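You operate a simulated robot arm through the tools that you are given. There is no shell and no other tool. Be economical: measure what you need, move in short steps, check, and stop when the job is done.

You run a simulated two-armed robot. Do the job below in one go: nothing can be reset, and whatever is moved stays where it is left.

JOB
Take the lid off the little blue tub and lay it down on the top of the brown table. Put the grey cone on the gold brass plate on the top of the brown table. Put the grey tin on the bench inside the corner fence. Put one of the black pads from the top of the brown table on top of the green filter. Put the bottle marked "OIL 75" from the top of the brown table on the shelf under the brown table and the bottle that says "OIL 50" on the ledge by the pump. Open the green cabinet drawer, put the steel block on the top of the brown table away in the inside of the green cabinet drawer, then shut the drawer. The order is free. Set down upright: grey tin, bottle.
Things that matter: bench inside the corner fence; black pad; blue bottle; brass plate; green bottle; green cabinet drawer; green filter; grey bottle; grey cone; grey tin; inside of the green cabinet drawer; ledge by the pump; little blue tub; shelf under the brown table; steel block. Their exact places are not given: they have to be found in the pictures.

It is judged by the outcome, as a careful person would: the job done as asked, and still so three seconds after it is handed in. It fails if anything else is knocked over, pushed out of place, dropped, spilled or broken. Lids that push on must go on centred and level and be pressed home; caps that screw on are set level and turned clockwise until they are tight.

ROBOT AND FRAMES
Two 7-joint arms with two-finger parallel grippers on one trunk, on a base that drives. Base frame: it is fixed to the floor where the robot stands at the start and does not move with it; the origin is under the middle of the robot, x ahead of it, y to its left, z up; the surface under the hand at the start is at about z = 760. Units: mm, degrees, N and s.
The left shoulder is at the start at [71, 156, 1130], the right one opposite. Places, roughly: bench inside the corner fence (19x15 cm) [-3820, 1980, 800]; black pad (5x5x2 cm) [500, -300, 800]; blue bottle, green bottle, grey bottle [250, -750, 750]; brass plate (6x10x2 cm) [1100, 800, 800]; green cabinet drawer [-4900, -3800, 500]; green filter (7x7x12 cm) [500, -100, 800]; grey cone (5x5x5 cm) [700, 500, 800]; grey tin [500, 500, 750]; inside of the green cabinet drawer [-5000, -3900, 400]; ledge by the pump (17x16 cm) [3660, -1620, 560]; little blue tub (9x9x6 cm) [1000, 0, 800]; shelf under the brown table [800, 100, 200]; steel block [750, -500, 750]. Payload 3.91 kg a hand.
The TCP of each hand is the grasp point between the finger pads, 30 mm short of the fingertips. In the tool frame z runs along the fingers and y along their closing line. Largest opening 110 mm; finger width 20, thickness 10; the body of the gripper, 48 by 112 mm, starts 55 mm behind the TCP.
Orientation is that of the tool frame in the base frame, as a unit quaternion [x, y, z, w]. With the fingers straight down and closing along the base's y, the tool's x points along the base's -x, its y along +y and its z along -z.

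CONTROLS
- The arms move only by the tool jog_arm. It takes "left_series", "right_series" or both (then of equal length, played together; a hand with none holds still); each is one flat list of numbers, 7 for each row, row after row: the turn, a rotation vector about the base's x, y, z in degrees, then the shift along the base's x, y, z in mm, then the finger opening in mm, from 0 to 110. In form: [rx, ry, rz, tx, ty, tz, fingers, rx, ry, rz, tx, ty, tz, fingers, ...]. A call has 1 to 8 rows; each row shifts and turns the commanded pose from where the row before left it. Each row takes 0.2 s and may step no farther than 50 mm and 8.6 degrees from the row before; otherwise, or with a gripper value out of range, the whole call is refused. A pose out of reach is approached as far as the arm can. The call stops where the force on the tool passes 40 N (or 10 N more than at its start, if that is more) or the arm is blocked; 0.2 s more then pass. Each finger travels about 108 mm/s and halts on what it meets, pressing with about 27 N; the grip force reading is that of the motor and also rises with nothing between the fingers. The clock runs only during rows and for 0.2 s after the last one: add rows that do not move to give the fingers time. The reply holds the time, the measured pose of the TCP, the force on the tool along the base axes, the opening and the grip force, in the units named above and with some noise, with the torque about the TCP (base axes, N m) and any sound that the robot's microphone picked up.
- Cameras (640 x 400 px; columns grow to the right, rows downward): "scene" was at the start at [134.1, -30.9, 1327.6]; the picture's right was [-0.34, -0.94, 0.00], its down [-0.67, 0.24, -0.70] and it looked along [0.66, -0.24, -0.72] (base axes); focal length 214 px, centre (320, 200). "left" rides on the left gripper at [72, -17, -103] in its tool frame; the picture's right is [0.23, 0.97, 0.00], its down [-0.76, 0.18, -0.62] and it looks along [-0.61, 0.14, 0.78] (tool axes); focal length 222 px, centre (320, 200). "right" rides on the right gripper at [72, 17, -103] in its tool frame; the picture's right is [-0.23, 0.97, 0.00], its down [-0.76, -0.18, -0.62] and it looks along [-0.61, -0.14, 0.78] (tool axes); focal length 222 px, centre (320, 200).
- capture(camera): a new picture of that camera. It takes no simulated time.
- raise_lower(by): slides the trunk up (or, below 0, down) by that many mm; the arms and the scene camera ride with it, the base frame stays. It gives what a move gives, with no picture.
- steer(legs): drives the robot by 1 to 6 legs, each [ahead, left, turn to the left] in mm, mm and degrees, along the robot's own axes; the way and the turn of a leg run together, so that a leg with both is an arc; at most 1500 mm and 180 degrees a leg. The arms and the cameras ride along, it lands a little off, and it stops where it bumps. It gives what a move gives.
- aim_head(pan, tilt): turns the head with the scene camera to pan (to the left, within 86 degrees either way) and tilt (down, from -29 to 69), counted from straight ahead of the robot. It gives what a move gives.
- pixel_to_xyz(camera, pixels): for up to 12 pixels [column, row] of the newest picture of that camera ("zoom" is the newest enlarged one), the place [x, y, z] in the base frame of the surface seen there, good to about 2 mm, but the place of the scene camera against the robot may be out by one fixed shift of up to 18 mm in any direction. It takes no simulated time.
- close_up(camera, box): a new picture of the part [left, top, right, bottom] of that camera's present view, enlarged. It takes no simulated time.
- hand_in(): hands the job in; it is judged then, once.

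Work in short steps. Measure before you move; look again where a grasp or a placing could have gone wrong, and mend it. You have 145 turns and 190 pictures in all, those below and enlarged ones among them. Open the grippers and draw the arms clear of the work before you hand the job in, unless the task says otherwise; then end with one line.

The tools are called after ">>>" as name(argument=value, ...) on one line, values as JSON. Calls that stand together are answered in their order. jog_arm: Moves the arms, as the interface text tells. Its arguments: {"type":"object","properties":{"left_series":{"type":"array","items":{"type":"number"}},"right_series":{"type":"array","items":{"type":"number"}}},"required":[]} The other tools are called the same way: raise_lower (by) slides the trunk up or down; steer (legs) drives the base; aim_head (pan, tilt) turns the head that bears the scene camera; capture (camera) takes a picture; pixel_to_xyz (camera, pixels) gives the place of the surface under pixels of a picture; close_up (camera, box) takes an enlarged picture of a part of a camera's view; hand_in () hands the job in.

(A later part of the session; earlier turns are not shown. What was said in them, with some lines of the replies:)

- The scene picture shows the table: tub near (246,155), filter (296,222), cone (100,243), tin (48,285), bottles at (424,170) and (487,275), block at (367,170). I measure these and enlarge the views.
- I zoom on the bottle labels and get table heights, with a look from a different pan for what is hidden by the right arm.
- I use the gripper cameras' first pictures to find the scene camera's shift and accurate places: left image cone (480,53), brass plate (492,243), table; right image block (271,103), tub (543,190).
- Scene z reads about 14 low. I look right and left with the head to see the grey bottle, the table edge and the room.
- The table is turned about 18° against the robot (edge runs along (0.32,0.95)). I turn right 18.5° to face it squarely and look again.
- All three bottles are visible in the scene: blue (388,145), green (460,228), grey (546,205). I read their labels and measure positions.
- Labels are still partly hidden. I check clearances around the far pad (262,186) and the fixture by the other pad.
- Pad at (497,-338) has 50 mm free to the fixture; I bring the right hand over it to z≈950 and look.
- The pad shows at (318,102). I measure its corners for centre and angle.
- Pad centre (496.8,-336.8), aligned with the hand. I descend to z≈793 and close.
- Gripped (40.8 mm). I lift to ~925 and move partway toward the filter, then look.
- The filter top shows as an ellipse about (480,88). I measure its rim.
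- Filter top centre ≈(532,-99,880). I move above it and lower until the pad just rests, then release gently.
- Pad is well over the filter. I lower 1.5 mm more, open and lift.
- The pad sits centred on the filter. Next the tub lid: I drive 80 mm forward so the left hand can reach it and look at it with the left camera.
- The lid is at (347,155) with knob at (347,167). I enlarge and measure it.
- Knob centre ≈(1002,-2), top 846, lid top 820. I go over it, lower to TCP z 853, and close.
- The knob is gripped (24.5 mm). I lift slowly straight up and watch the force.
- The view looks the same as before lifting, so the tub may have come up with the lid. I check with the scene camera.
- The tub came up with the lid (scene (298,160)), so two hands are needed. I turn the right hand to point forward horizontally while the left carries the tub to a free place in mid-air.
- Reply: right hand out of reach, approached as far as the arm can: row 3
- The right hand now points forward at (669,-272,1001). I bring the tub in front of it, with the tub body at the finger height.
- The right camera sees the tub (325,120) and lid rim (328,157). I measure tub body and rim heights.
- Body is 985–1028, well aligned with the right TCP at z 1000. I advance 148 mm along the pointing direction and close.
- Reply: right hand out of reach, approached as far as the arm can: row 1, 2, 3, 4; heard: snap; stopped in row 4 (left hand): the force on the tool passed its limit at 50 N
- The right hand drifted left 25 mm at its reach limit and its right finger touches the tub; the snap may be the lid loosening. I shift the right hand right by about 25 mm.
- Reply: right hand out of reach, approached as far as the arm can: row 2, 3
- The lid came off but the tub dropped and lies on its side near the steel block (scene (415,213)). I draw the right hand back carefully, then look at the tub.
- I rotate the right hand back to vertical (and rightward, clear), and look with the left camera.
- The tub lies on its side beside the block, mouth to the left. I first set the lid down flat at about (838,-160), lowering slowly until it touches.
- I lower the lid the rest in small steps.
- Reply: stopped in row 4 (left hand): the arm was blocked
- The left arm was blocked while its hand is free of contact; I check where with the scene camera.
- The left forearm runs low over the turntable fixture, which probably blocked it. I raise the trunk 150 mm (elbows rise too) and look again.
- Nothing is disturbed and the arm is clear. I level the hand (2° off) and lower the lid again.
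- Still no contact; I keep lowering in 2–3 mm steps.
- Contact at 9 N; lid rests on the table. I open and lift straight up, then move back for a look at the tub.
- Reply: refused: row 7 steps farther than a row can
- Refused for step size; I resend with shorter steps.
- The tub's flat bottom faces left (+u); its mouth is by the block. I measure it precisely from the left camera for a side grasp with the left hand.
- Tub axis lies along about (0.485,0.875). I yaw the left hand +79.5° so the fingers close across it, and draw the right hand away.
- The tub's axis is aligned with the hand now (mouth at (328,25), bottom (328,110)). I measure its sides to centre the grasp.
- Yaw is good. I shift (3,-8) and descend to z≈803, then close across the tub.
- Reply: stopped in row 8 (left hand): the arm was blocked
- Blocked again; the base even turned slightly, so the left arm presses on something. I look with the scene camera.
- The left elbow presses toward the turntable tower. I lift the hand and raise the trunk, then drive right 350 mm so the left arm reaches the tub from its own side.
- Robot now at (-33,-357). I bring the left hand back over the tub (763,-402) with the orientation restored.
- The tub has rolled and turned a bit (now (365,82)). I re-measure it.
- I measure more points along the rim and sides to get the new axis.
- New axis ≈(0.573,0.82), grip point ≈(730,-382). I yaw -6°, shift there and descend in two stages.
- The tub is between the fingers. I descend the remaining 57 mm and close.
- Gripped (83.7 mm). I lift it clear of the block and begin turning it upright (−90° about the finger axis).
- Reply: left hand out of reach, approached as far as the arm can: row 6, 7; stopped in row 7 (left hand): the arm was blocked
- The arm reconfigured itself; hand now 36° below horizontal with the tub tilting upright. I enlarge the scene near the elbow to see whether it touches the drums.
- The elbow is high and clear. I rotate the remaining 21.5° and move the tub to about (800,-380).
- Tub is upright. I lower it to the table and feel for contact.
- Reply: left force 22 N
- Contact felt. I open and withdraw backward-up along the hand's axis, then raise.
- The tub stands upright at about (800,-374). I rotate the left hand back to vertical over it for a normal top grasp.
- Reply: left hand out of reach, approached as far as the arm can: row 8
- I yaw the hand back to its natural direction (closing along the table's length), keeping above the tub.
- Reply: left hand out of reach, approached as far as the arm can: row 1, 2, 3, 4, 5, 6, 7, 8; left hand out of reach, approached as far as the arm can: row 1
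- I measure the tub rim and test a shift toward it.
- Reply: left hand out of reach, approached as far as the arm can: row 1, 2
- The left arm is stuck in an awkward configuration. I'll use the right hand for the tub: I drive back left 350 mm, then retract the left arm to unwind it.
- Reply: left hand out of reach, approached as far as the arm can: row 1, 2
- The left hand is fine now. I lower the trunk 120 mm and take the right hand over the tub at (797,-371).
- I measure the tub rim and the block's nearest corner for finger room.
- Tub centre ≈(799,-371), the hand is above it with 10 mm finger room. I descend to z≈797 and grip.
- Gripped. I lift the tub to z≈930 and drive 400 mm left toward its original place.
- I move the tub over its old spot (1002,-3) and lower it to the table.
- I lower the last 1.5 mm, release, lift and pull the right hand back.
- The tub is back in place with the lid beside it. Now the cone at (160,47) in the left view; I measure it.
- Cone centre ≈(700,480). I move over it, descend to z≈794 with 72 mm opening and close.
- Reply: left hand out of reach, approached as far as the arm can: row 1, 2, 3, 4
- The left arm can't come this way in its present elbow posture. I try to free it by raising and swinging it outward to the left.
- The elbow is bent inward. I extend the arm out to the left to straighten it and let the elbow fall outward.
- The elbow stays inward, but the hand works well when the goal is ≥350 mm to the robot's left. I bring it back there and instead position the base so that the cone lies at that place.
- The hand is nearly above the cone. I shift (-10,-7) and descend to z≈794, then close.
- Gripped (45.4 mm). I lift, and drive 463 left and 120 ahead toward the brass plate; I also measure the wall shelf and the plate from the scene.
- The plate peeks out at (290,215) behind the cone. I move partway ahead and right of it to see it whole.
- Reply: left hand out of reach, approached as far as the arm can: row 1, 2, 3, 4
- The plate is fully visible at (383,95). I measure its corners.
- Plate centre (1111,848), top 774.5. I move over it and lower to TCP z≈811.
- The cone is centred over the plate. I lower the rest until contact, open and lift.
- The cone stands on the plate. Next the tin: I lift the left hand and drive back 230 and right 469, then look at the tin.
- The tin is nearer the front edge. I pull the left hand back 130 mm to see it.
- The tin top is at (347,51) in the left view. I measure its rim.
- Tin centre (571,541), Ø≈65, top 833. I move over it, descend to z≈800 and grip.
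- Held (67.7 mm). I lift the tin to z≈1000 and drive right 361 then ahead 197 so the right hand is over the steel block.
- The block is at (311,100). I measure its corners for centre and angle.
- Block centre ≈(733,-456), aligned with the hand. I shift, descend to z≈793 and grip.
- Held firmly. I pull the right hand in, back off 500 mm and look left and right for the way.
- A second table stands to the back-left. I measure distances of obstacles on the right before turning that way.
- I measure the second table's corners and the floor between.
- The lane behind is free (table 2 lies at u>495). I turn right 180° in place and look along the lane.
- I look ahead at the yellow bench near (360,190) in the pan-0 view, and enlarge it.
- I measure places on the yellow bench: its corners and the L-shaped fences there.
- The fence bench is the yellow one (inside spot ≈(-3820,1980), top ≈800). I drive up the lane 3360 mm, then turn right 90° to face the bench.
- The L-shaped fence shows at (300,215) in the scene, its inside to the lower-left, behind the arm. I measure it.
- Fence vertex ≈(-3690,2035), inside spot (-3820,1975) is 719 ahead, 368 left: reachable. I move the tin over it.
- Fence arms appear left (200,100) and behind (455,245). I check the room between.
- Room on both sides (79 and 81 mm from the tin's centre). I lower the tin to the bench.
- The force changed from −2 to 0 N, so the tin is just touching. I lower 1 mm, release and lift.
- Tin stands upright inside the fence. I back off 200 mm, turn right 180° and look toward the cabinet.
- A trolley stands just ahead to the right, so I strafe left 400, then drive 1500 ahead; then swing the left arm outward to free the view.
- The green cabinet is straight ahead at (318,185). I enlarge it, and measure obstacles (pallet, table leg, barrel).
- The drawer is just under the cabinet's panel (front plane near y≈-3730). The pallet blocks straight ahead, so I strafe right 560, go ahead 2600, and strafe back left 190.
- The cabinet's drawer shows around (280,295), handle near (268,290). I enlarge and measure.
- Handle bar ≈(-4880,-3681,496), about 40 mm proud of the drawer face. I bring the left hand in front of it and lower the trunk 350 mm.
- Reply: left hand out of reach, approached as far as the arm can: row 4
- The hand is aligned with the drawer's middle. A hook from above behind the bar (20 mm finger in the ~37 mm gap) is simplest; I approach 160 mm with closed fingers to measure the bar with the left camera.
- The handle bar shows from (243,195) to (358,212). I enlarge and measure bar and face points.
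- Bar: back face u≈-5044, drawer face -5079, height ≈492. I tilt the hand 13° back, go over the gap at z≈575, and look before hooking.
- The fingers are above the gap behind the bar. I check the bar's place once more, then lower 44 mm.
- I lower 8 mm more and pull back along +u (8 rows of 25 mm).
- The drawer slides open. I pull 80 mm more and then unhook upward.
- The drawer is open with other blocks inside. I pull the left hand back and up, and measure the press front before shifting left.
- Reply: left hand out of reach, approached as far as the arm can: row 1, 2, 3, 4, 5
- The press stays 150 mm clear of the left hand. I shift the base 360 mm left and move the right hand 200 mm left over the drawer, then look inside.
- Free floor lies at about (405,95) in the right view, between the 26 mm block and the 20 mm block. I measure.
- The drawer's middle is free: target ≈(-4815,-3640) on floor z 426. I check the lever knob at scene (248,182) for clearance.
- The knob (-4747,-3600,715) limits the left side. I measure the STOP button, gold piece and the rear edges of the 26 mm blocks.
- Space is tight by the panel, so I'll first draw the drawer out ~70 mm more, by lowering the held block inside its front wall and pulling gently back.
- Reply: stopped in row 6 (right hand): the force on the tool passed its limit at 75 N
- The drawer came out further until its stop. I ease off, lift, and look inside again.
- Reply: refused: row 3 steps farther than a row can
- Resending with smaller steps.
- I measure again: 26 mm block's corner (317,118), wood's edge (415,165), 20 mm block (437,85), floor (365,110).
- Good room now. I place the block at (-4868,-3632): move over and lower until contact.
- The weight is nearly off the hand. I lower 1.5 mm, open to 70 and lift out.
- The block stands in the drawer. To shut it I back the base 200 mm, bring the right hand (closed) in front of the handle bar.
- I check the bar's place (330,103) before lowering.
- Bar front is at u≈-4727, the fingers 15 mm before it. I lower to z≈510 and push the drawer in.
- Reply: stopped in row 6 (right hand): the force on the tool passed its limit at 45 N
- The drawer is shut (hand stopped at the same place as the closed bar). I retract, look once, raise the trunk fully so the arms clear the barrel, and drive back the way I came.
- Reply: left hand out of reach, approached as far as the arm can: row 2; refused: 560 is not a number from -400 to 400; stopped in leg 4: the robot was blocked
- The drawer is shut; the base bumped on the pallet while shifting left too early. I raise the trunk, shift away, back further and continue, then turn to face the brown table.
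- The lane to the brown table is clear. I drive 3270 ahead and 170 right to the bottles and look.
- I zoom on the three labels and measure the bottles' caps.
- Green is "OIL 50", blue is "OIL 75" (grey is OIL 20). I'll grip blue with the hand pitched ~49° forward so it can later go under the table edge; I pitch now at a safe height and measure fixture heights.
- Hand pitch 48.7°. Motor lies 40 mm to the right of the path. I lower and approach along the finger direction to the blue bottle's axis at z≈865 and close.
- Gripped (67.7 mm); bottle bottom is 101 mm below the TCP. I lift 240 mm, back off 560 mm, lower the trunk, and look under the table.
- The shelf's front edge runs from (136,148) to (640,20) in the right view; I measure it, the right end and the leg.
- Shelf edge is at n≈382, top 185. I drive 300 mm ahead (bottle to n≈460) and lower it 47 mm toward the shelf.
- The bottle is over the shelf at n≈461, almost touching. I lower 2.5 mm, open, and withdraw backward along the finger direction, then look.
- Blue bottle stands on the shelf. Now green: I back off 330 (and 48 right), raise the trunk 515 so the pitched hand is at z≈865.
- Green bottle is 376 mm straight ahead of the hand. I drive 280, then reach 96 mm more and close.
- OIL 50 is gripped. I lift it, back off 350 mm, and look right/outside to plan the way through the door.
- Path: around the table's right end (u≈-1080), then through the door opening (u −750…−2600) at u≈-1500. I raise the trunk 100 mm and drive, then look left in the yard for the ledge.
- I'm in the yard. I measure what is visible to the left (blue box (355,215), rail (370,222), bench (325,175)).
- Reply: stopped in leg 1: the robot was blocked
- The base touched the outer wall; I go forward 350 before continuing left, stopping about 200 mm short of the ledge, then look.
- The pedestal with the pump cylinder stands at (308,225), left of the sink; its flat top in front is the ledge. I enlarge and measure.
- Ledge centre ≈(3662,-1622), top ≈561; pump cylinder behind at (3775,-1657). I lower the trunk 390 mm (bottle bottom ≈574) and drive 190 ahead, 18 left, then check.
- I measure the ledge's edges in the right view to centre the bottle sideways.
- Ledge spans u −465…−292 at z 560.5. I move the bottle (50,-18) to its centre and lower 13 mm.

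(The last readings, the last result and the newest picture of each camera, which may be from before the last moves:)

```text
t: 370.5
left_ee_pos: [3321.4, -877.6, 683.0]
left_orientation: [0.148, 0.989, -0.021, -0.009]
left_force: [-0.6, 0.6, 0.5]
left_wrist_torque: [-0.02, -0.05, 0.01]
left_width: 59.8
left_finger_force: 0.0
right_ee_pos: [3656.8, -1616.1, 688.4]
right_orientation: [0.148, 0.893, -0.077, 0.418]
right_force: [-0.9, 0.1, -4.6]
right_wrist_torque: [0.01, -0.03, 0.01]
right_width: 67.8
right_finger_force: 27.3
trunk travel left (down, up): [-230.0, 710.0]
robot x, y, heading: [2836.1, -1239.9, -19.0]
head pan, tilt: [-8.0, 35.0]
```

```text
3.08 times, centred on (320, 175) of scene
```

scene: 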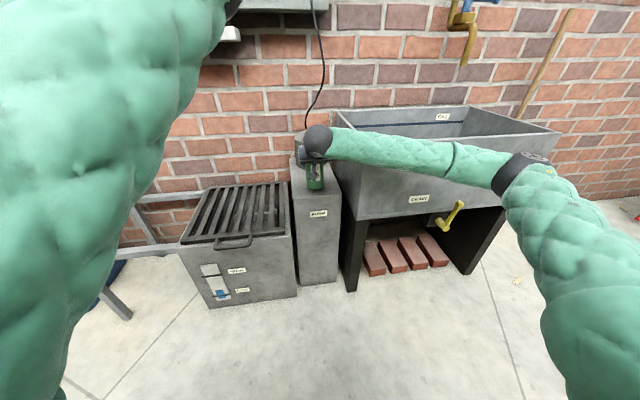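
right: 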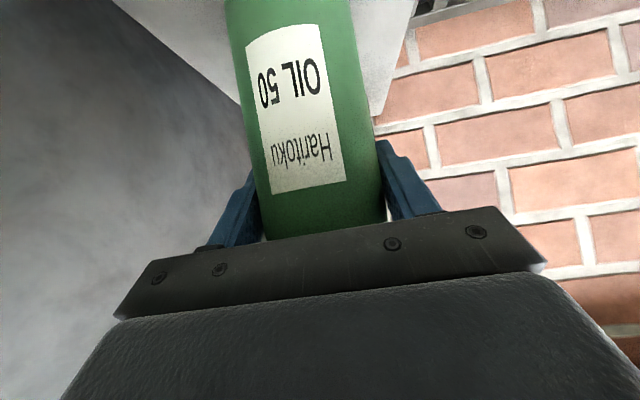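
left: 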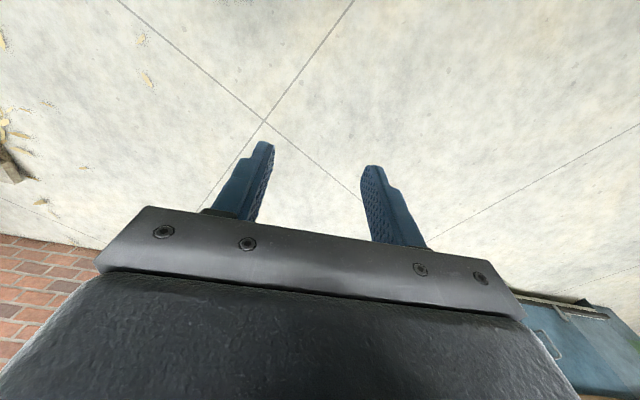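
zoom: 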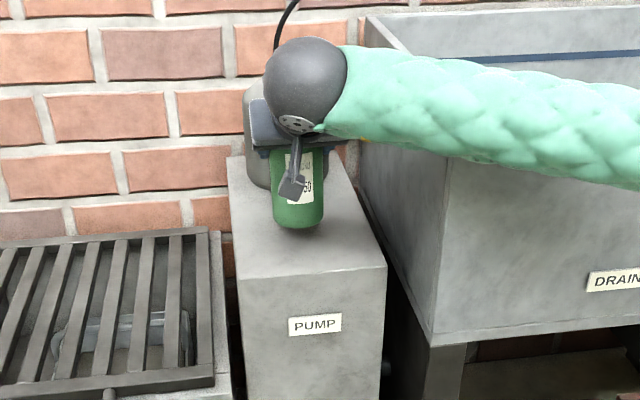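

The forearm rests on the sink's rim (hand pushed up to 688), so I change posture: raise the trunk 300, back 150 and shift the base 200 left, while the arm goes 200 right and 265 down, making the forearm slope down from behind.

>>> raise_lower(by=300)

>>> steer(legs=[[-150, 200, 0]])

>>> jog_arm(right_series=[0, 0, 0, -8, -24, -33, 55, 0, 0, 0, -8, -24, -33, 55, 0, 0, 0, -8, -24, -33, 55, 0, 0, 0, -8, -24, -33, 55, 0, 0, 0, -8, -24, -33, 55, 0, 0, 0, -8, -24, -33, 55, 0, 0, 0, -8, -24, -33, 55, 0, 0, 0, -8, -24, -33, 55])

>>> capture(camera="scene")

>>> capture(camera="right")

```text
t: 373.5
left_ee_pos: [3330.5, -880.9, 977.7]
left_orientation: [0.148, 0.989, -0.018, -0.016]
left_force: [0.4, -0.3, 0.3]
left_wrist_torque: [-0.04, -0.01, 0.0]
left_width: 60.0
left_finger_force: 0.2
right_ee_pos: [3669.0, -1624.2, 968.3]
right_orientation: [0.151, 0.897, -0.076, 0.408]
right_force: [0.7, 0.8, -5.5]
right_wrist_torque: [-0.02, 0.0, 0.0]
right_width: 67.8
right_finger_force: 26.4
trunk travel left (down, up): [-530.0, 410.0]
robot x, y, heading: [2837.0, -1237.6, -19.0]
head pan, tilt: [-8.0, 35.0]
```

```text
t: 375.4
left_ee_pos: [3252.0, -638.2, 978.3]
left_orientation: [0.147, 0.989, -0.018, -0.015]
left_force: [0.0, 0.5, -0.6]
left_wrist_torque: [0.01, 0.02, -0.02]
left_width: 59.9
left_finger_force: 0.0
right_ee_pos: [3592.4, -1379.7, 968.7]
right_orientation: [0.149, 0.898, -0.076, 0.408]
right_force: [0.2, 0.0, -4.7]
right_wrist_torque: [-0.01, -0.02, -0.06]
right_width: 67.8
right_finger_force: 27.5
trunk travel left (down, up): [-530.0, 410.0]
robot x, y, heading: [2759.9, -1001.6, -18.8]
head pan, tilt: [-8.0, 35.0]
```

```text
t: 377.2
left_ee_pos: [3253.0, -639.0, 978.7]
left_orientation: [0.146, 0.989, -0.017, -0.016]
left_force: [0.3, 0.5, -0.3]
left_wrist_torque: [-0.01, 0.02, 0.02]
left_width: 60.0
left_finger_force: 0.1
right_ee_pos: [3528.5, -1573.3, 703.8]
right_orientation: [0.15, 0.898, -0.075, 0.408]
right_force: [-0.4, 0.2, -5.1]
right_wrist_torque: [0.05, 0.02, 0.03]
right_width: 67.6
right_finger_force: 27.4
trunk travel left (down, up): [-530.0, 410.0]
robot x, y, heading: [2759.5, -998.8, -18.7]
head pan, tilt: [-8.0, 35.0]
```

```text
20 pictures are left
```

scene: 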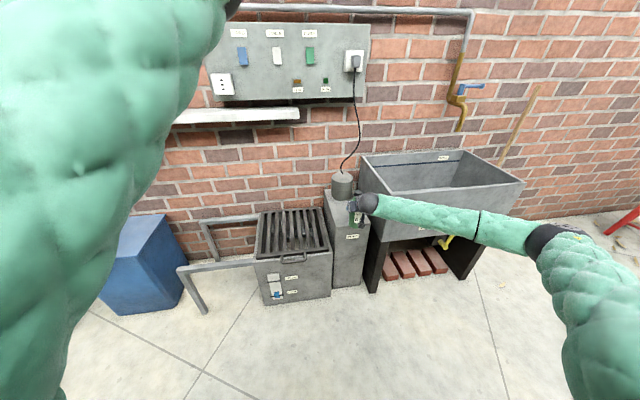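

```text
19 pictures are left
```

right: 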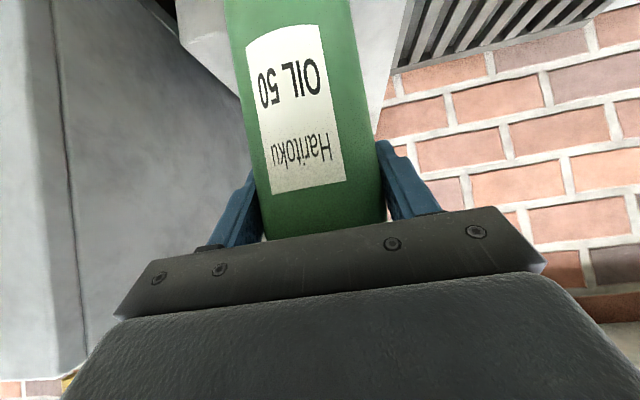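

The forearm now slopes back from the wrist, clear of the sink. I drive 148 ahead to put the bottle over the ledge centre and lower it 36 mm.

>>> steer(legs=[[148, -3, 0]])

>>> jog_arm(right_series=[0, 0, 0, 0, 0, -18, 55, 0, 0, 0, 0, 0, -10, 55, 0, 0, 0, 0, 0, -5, 55, 0, 0, 0, 0, 0, -2, 55])

>>> capture(camera="scene")

>>> capture(camera="right")

```text
t: 378.5
left_ee_pos: [3393.1, -690.9, 978.0]
left_orientation: [0.148, 0.989, -0.018, -0.017]
left_force: [0.1, 0.1, 0.0]
left_wrist_torque: [-0.04, 0.01, -0.02]
left_width: 59.9
left_finger_force: 0.0
right_ee_pos: [3668.1, -1624.6, 701.9]
right_orientation: [0.151, 0.898, -0.076, 0.406]
right_force: [-0.8, -0.7, -5.3]
right_wrist_torque: [0.01, -0.01, -0.03]
right_width: 67.9
right_finger_force: 27.1
trunk travel left (down, up): [-530.0, 410.0]
robot x, y, heading: [2899.4, -1045.5, -18.7]
head pan, tilt: [-8.0, 35.0]
```

```text
t: 379.5
left_ee_pos: [3391.8, -690.3, 979.0]
left_orientation: [0.148, 0.989, -0.018, -0.016]
left_force: [0.7, -0.6, 0.1]
left_wrist_torque: [-0.02, 0.02, 0.0]
left_width: 60.1
left_finger_force: 0.0
right_ee_pos: [3666.8, -1624.9, 668.3]
right_orientation: [0.151, 0.897, -0.077, 0.408]
right_force: [0.3, 0.6, -3.9]
right_wrist_torque: [0.0, 0.01, 0.01]
right_width: 67.5
right_finger_force: 26.7
trunk travel left (down, up): [-530.0, 410.0]
robot x, y, heading: [2898.9, -1050.0, -19.0]
head pan, tilt: [-8.0, 35.0]
```

```text
18 pictures are left
```

scene: 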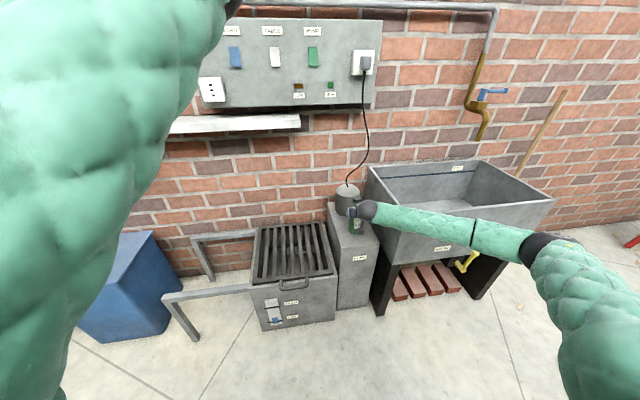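

```text
17 pictures are left
```

right: 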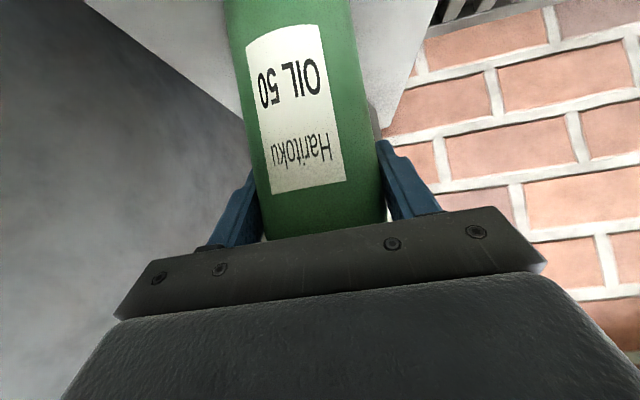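

Height follows now (668, bottom ≈562). I lower 2 mm more, open, and withdraw backward-up, then look.

>>> jog_arm(right_series=[0, 0, 0, 0, 0, -1.2, 55, 0, 0, 0, 0, 0, -0.8, 55, 0, 0, 0, 0, 0, 0, 85, 0, 0, 0, 0, 0, 0, 100, 0, 0, 0, -25, 8.3, 15, 100, 0, 0, 0, -30, 10, 20, 100, 0, 0, 0, -35, 11.6, 20, 100, 0, 0, 0, -40, 13, 20, 100])

>>> capture(camera="right")

>>> capture(camera="scene")

```text
t: 381.3
left_ee_pos: [3390.4, -689.7, 978.8]
left_orientation: [0.147, 0.989, -0.019, -0.015]
left_force: [0.3, -0.8, 0.7]
left_wrist_torque: [0.01, -0.01, 0.03]
left_width: 59.8
left_finger_force: 0.1
right_ee_pos: [3535.6, -1582.6, 743.9]
right_orientation: [0.15, 0.897, -0.076, 0.408]
right_force: [-1.1, 0.8, -0.2]
right_wrist_torque: [-0.02, 0.0, 0.01]
right_width: 100.1
right_finger_force: 0.0
trunk travel left (down, up): [-530.0, 410.0]
robot x, y, heading: [2901.0, -1050.5, -19.1]
head pan, tilt: [-8.0, 35.0]
```

```text
16 pictures are left
```

right: 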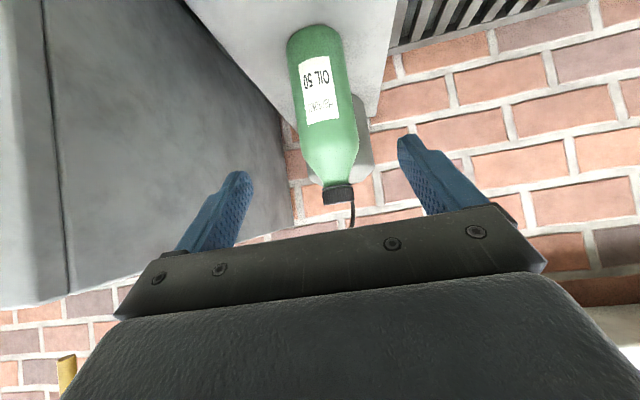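

```text
15 pictures are left
```

scene: 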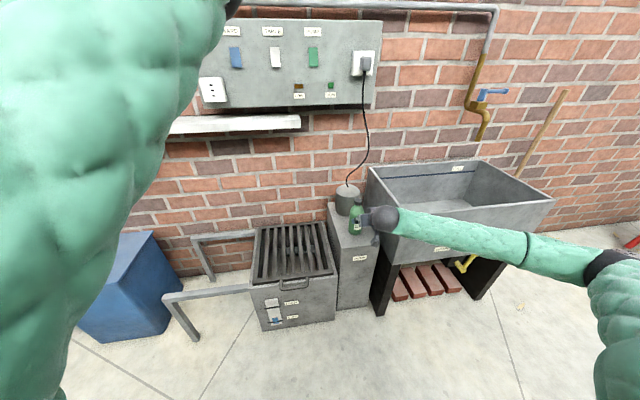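

The green bottle stands upright on the pump ledge. I drive back 300 mm to be clear and open both hands.

>>> steer(legs=[[-300, 0, 0]])

>>> jog_arm(left_series=[0, 0, 0, 0, 0, 0, 100, 0, 0, 0, 0, 0, 0, 100, 0, 0, 0, 0, 0, 0, 100], right_series=[0, 0, 0, 0, 0, 20, 100, 0, 0, 0, 0, 0, 20, 100, 0, 0, 0, 0, 0, 20, 100])

>>> close_up(camera="scene", box=[260, 120, 400, 260])

```text
t: 383.4
left_ee_pos: [3103.8, -591.7, 979.0]
left_orientation: [0.148, 0.989, -0.018, -0.015]
left_force: [0.7, 0.0, 0.0]
left_wrist_torque: [-0.02, -0.01, 0.0]
left_width: 59.8
left_finger_force: 0.1
right_ee_pos: [3249.9, -1484.0, 743.1]
right_orientation: [0.152, 0.897, -0.077, 0.408]
right_force: [-0.7, 0.1, 0.4]
right_wrist_torque: [0.01, 0.0, 0.02]
right_width: 99.7
right_finger_force: 0.1
trunk travel left (down, up): [-530.0, 410.0]
robot x, y, heading: [2611.1, -947.9, -18.9]
head pan, tilt: [-8.0, 35.0]
```

```text
t: 384.2
left_ee_pos: [3104.3, -592.7, 977.7]
left_orientation: [0.148, 0.989, -0.018, -0.015]
left_force: [-0.1, -0.4, 0.1]
left_wrist_torque: [0.01, 0.0, -0.03]
left_width: 100.0
left_finger_force: 0.0
right_ee_pos: [3250.1, -1484.2, 802.3]
right_orientation: [0.151, 0.897, -0.077, 0.408]
right_force: [-0.2, -0.2, 0.3]
right_wrist_torque: [-0.01, -0.01, -0.03]
right_width: 99.8
right_finger_force: 0.0
trunk travel left (down, up): [-530.0, 410.0]
robot x, y, heading: [2612.0, -948.1, -19.1]
head pan, tilt: [-8.0, 35.0]
```

```text
2.86 times, centred on (330, 190) of scene
5 turns are left
```

zoom: 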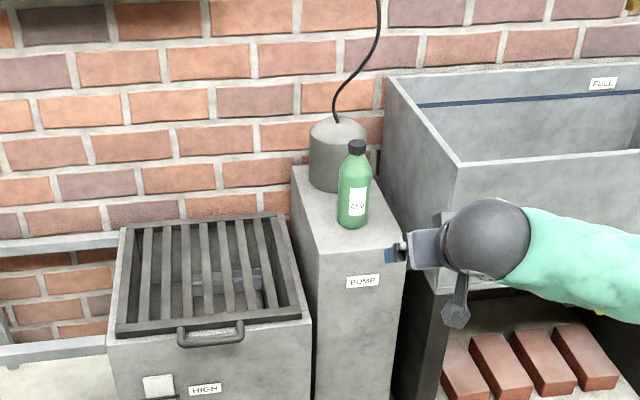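

The bottle stands upright on the ledge by the pump and both grippers are open and clear of the work. I hand the job in.

>>> hand_in()

```text
The job is handed in.
```

All the tasks are done and the job is handed in, but the blue tub was dropped once: when its lid came free it fell about 20 cm onto the table and landed against the steel block, and I stood it back upright in its original place; the base also bumped a pallet in the workshop and the wall outside the doorway, and my forearm pressed on the sink rim, with nothing seen to move.
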